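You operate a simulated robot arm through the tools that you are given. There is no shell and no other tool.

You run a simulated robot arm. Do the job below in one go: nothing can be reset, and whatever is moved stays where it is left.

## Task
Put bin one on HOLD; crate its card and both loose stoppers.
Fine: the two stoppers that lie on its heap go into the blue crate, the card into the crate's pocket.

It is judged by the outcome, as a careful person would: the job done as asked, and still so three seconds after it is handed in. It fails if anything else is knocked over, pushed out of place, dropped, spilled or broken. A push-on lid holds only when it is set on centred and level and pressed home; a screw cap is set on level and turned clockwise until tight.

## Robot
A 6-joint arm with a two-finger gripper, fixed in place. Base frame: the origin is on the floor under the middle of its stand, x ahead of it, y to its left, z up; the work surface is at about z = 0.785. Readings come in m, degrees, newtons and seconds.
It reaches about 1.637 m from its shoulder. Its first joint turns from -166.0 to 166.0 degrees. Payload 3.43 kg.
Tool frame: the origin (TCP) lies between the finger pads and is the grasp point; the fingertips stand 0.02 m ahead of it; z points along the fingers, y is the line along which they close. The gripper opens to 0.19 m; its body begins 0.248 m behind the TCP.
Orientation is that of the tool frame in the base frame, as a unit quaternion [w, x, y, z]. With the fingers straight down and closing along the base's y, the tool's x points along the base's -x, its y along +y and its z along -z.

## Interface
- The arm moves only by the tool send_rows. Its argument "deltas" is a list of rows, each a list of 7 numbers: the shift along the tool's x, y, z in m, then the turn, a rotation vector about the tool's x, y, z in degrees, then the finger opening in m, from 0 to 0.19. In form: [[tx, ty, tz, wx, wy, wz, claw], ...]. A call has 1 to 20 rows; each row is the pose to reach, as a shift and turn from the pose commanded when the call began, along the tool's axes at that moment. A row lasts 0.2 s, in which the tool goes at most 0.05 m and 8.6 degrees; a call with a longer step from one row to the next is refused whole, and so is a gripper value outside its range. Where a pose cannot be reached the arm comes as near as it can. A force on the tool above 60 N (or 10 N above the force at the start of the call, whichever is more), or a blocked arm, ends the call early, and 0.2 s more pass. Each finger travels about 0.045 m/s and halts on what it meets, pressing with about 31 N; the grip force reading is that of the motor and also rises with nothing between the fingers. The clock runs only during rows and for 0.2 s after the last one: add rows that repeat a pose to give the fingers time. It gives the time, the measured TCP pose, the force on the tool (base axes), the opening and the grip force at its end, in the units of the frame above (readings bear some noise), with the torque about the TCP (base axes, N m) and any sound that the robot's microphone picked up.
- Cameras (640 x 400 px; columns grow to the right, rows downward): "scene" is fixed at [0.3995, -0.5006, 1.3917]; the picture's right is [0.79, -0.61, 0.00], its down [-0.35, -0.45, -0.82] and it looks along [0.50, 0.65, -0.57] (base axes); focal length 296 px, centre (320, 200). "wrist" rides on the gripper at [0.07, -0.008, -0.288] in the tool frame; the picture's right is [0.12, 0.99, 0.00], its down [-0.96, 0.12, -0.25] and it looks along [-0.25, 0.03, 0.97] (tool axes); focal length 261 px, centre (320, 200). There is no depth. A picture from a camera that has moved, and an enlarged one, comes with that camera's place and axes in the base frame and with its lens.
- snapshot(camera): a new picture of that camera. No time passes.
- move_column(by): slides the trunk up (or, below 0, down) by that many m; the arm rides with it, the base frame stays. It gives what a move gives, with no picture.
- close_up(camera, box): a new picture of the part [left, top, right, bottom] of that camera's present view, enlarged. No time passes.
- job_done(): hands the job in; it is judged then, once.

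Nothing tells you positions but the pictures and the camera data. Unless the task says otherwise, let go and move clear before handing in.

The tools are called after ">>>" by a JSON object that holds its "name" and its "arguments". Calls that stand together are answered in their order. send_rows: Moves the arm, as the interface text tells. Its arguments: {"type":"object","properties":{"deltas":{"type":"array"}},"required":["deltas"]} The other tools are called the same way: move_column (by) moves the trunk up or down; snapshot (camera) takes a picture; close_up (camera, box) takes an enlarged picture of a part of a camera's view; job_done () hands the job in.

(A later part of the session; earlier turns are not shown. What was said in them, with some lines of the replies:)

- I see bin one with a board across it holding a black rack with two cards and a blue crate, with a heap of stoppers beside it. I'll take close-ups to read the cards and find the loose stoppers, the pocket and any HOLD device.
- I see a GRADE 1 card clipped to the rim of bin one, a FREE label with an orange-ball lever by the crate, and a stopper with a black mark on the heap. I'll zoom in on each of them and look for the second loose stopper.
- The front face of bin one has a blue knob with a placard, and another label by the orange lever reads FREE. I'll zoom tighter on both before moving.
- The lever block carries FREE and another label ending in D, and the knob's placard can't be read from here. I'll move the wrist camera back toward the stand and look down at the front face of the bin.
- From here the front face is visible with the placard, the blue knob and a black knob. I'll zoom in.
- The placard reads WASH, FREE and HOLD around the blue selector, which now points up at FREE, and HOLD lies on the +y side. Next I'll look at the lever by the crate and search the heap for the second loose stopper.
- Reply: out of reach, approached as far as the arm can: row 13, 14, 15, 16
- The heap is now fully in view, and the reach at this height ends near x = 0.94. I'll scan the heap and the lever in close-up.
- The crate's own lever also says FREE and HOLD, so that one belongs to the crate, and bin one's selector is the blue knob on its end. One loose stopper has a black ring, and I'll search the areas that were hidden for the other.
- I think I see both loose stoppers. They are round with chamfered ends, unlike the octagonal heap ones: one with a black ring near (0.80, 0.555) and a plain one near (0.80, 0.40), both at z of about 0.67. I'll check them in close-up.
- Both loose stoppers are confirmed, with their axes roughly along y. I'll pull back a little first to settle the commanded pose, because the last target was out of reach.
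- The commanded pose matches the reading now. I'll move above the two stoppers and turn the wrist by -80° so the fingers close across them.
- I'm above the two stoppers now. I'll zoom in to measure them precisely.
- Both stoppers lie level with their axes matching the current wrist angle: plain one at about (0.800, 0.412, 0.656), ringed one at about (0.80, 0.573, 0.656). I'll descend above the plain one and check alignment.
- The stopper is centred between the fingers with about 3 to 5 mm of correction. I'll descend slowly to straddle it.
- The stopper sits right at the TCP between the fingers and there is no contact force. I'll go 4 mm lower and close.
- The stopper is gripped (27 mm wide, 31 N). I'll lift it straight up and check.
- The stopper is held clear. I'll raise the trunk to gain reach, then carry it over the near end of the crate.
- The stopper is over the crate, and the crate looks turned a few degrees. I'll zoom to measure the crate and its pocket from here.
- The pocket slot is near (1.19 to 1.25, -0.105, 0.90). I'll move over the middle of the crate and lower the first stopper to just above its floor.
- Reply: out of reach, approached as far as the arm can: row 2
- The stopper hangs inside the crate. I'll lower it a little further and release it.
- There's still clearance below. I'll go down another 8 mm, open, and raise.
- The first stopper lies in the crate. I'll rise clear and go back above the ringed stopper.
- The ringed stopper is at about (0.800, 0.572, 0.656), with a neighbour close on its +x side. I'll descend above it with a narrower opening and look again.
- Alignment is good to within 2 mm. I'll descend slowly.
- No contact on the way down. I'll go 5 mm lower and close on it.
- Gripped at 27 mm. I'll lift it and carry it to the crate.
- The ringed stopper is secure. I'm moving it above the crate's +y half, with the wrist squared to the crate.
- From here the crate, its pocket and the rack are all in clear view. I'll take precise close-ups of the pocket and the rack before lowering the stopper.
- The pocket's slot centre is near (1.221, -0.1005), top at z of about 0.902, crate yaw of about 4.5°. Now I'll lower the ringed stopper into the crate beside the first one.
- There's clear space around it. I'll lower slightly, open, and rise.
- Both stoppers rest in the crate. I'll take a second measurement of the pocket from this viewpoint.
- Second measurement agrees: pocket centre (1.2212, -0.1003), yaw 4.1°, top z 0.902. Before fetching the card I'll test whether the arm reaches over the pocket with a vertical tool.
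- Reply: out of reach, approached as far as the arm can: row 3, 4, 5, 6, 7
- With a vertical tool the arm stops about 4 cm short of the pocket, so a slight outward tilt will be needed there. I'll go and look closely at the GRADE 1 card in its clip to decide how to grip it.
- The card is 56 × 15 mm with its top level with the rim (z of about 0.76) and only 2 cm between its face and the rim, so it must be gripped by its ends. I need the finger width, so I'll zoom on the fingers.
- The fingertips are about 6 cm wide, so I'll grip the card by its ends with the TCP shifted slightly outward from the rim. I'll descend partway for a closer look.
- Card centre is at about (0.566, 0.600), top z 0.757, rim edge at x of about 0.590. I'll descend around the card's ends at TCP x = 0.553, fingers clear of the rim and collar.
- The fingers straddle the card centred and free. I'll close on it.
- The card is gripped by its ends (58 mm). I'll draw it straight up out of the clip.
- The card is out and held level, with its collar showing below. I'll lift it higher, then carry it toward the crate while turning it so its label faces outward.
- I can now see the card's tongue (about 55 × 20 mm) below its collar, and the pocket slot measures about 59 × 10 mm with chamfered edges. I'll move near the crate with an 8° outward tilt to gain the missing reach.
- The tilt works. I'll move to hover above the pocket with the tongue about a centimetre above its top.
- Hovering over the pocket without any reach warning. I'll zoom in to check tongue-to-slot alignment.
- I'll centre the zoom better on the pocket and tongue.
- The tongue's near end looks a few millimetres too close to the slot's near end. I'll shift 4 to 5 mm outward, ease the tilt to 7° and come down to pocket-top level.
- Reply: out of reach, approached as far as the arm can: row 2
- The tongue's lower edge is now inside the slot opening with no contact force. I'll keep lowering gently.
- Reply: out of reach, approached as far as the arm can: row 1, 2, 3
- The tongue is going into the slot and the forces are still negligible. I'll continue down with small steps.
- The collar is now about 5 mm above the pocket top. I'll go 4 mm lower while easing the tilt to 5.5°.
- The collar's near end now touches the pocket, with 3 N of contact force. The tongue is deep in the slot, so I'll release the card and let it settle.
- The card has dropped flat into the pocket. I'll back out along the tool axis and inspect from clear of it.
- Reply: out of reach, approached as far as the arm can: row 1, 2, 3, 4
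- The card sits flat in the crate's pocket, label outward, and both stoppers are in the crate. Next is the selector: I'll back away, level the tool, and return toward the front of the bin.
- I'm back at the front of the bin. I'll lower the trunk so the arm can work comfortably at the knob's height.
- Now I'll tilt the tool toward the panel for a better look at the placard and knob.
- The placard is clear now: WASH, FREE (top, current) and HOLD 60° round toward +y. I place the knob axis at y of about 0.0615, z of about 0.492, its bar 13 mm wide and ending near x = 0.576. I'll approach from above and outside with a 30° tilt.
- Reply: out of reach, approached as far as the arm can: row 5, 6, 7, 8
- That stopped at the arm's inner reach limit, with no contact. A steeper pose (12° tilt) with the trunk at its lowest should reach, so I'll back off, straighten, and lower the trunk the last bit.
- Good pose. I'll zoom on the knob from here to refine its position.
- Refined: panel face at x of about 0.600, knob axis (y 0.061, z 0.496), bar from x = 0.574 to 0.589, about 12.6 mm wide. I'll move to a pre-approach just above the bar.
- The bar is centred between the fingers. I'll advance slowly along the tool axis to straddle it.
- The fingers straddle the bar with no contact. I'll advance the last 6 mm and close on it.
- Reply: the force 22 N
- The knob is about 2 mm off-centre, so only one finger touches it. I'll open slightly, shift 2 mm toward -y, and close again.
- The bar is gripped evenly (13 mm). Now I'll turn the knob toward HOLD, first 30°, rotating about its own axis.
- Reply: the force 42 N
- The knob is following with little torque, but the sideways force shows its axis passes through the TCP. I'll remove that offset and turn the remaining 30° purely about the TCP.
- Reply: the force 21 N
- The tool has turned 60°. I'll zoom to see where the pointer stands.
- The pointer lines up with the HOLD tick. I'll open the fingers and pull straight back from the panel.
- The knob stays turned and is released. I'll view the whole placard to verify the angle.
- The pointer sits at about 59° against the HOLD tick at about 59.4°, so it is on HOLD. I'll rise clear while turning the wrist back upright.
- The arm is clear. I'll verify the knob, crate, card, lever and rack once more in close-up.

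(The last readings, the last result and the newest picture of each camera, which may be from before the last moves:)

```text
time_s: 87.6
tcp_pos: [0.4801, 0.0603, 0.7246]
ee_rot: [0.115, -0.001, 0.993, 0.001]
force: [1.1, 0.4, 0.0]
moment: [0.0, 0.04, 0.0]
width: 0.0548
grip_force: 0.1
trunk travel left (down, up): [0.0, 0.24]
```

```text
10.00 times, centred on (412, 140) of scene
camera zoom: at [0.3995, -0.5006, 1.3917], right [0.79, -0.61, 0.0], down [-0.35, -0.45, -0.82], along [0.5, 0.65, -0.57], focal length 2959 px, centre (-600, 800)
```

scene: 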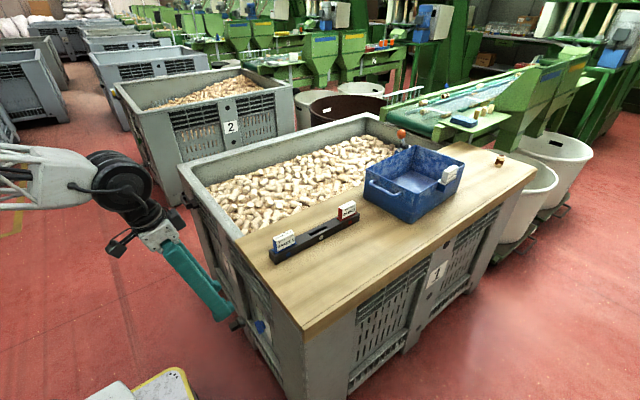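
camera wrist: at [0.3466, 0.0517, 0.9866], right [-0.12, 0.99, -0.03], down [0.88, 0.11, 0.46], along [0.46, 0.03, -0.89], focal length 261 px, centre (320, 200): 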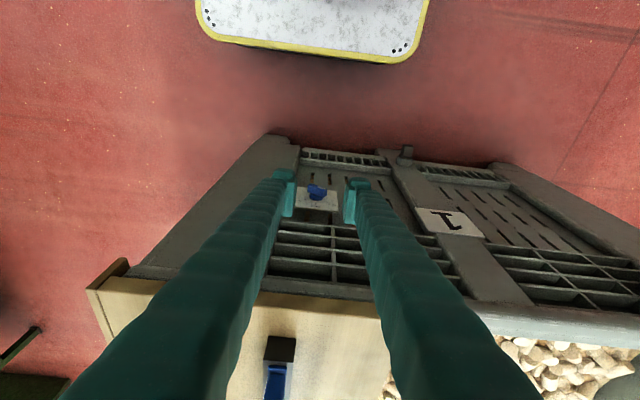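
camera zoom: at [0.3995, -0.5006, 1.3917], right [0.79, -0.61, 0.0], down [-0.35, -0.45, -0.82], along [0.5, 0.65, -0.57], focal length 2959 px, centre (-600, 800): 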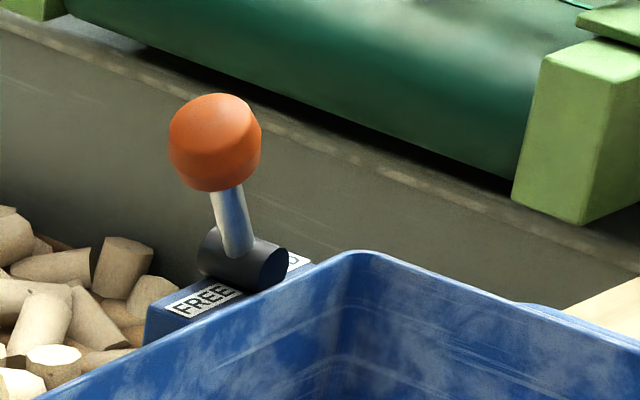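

All is in order: selector on HOLD, card seated in the crate's pocket, crate, lever and rack undisturbed. I'll raise the arm a bit further clear before handing in.

>>> {"name": "send_rows", "arguments": {"deltas": [[0.005, 0, -0.04, 0, 0, 0, 0.055], [0.01, 0, -0.08, 0, 0, 0, 0.055], [0.015, 0, -0.12, 0, 0, 0, 0.055], [0.02, 0, -0.16, 0, 0, 0, 0.055], [0.025, 0, -0.2, 0, 0, 0, 0.055], [0.025, 0, -0.24, 0, 0, 0, 0.055]]}}

>>> {"name": "snapshot", "arguments": {"camera": "wrist"}}

>>> {"name": "snapshot", "arguments": {"camera": "scene"}}

```text
time_s: 89.0
tcp_pos: [0.4048, 0.059, 0.9492]
ee_rot: [0.114, 0.0, 0.993, 0.0]
force: [-0.7, 0.7, 0.6]
moment: [-0.03, 0.05, 0.04]
width: 0.055
grip_force: 0.1
trunk travel left (down, up): [0.0, 0.24]
```

```text
taken
camera wrist: at [0.2702, 0.051, 1.2133], right [-0.12, 0.99, -0.03], down [0.88, 0.12, 0.46], along [0.46, 0.03, -0.89], focal length 261 px, centre (320, 200)
```

wrist: 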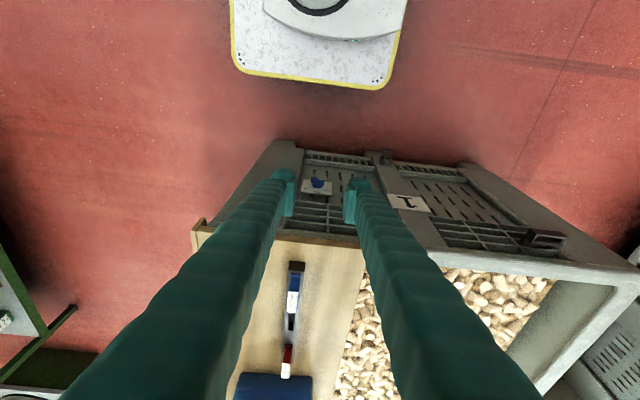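

```text
taken
```

scene: 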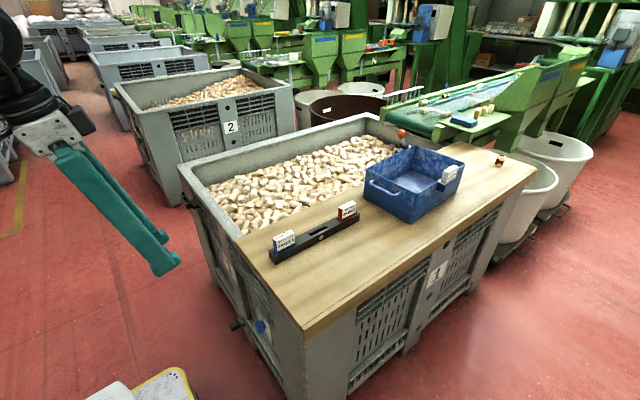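

The arm is clear and empty-handed. Bin one's selector is on HOLD, its GRADE 1 card is in the crate's pocket, and both loose stoppers are in the blue crate, so I'm handing the job in.

>>> {"name": "job_done", "arguments": {}}

```text
The job is handed in.
```

The pictures show bin one on HOLD, both loose stoppers in the blue crate and its card in the crate's pocket. The job is handed in.

- **HOLD:** I turned the blue selector on bin one's end panel from FREE to HOLD, and the pointer lines up with the HOLD tick. The crate's own lever also has FREE and HOLD marks. I took it to belong to the crate and left it on FREE.
- **Stoppers:** the plain one and the one with the black ring, both from the top of the heap, are lying on the crate floor.
- **Card:** bin one's GRADE 1 card sits flat in the pocket with its label facing outward.

While the card went in, the crate seemed to shift by about a millimetre. The later pictures show it in its original place, and the rack, its two cards and the stopper on the board look unmoved. The arm let go of everything and was clear before I handed in.
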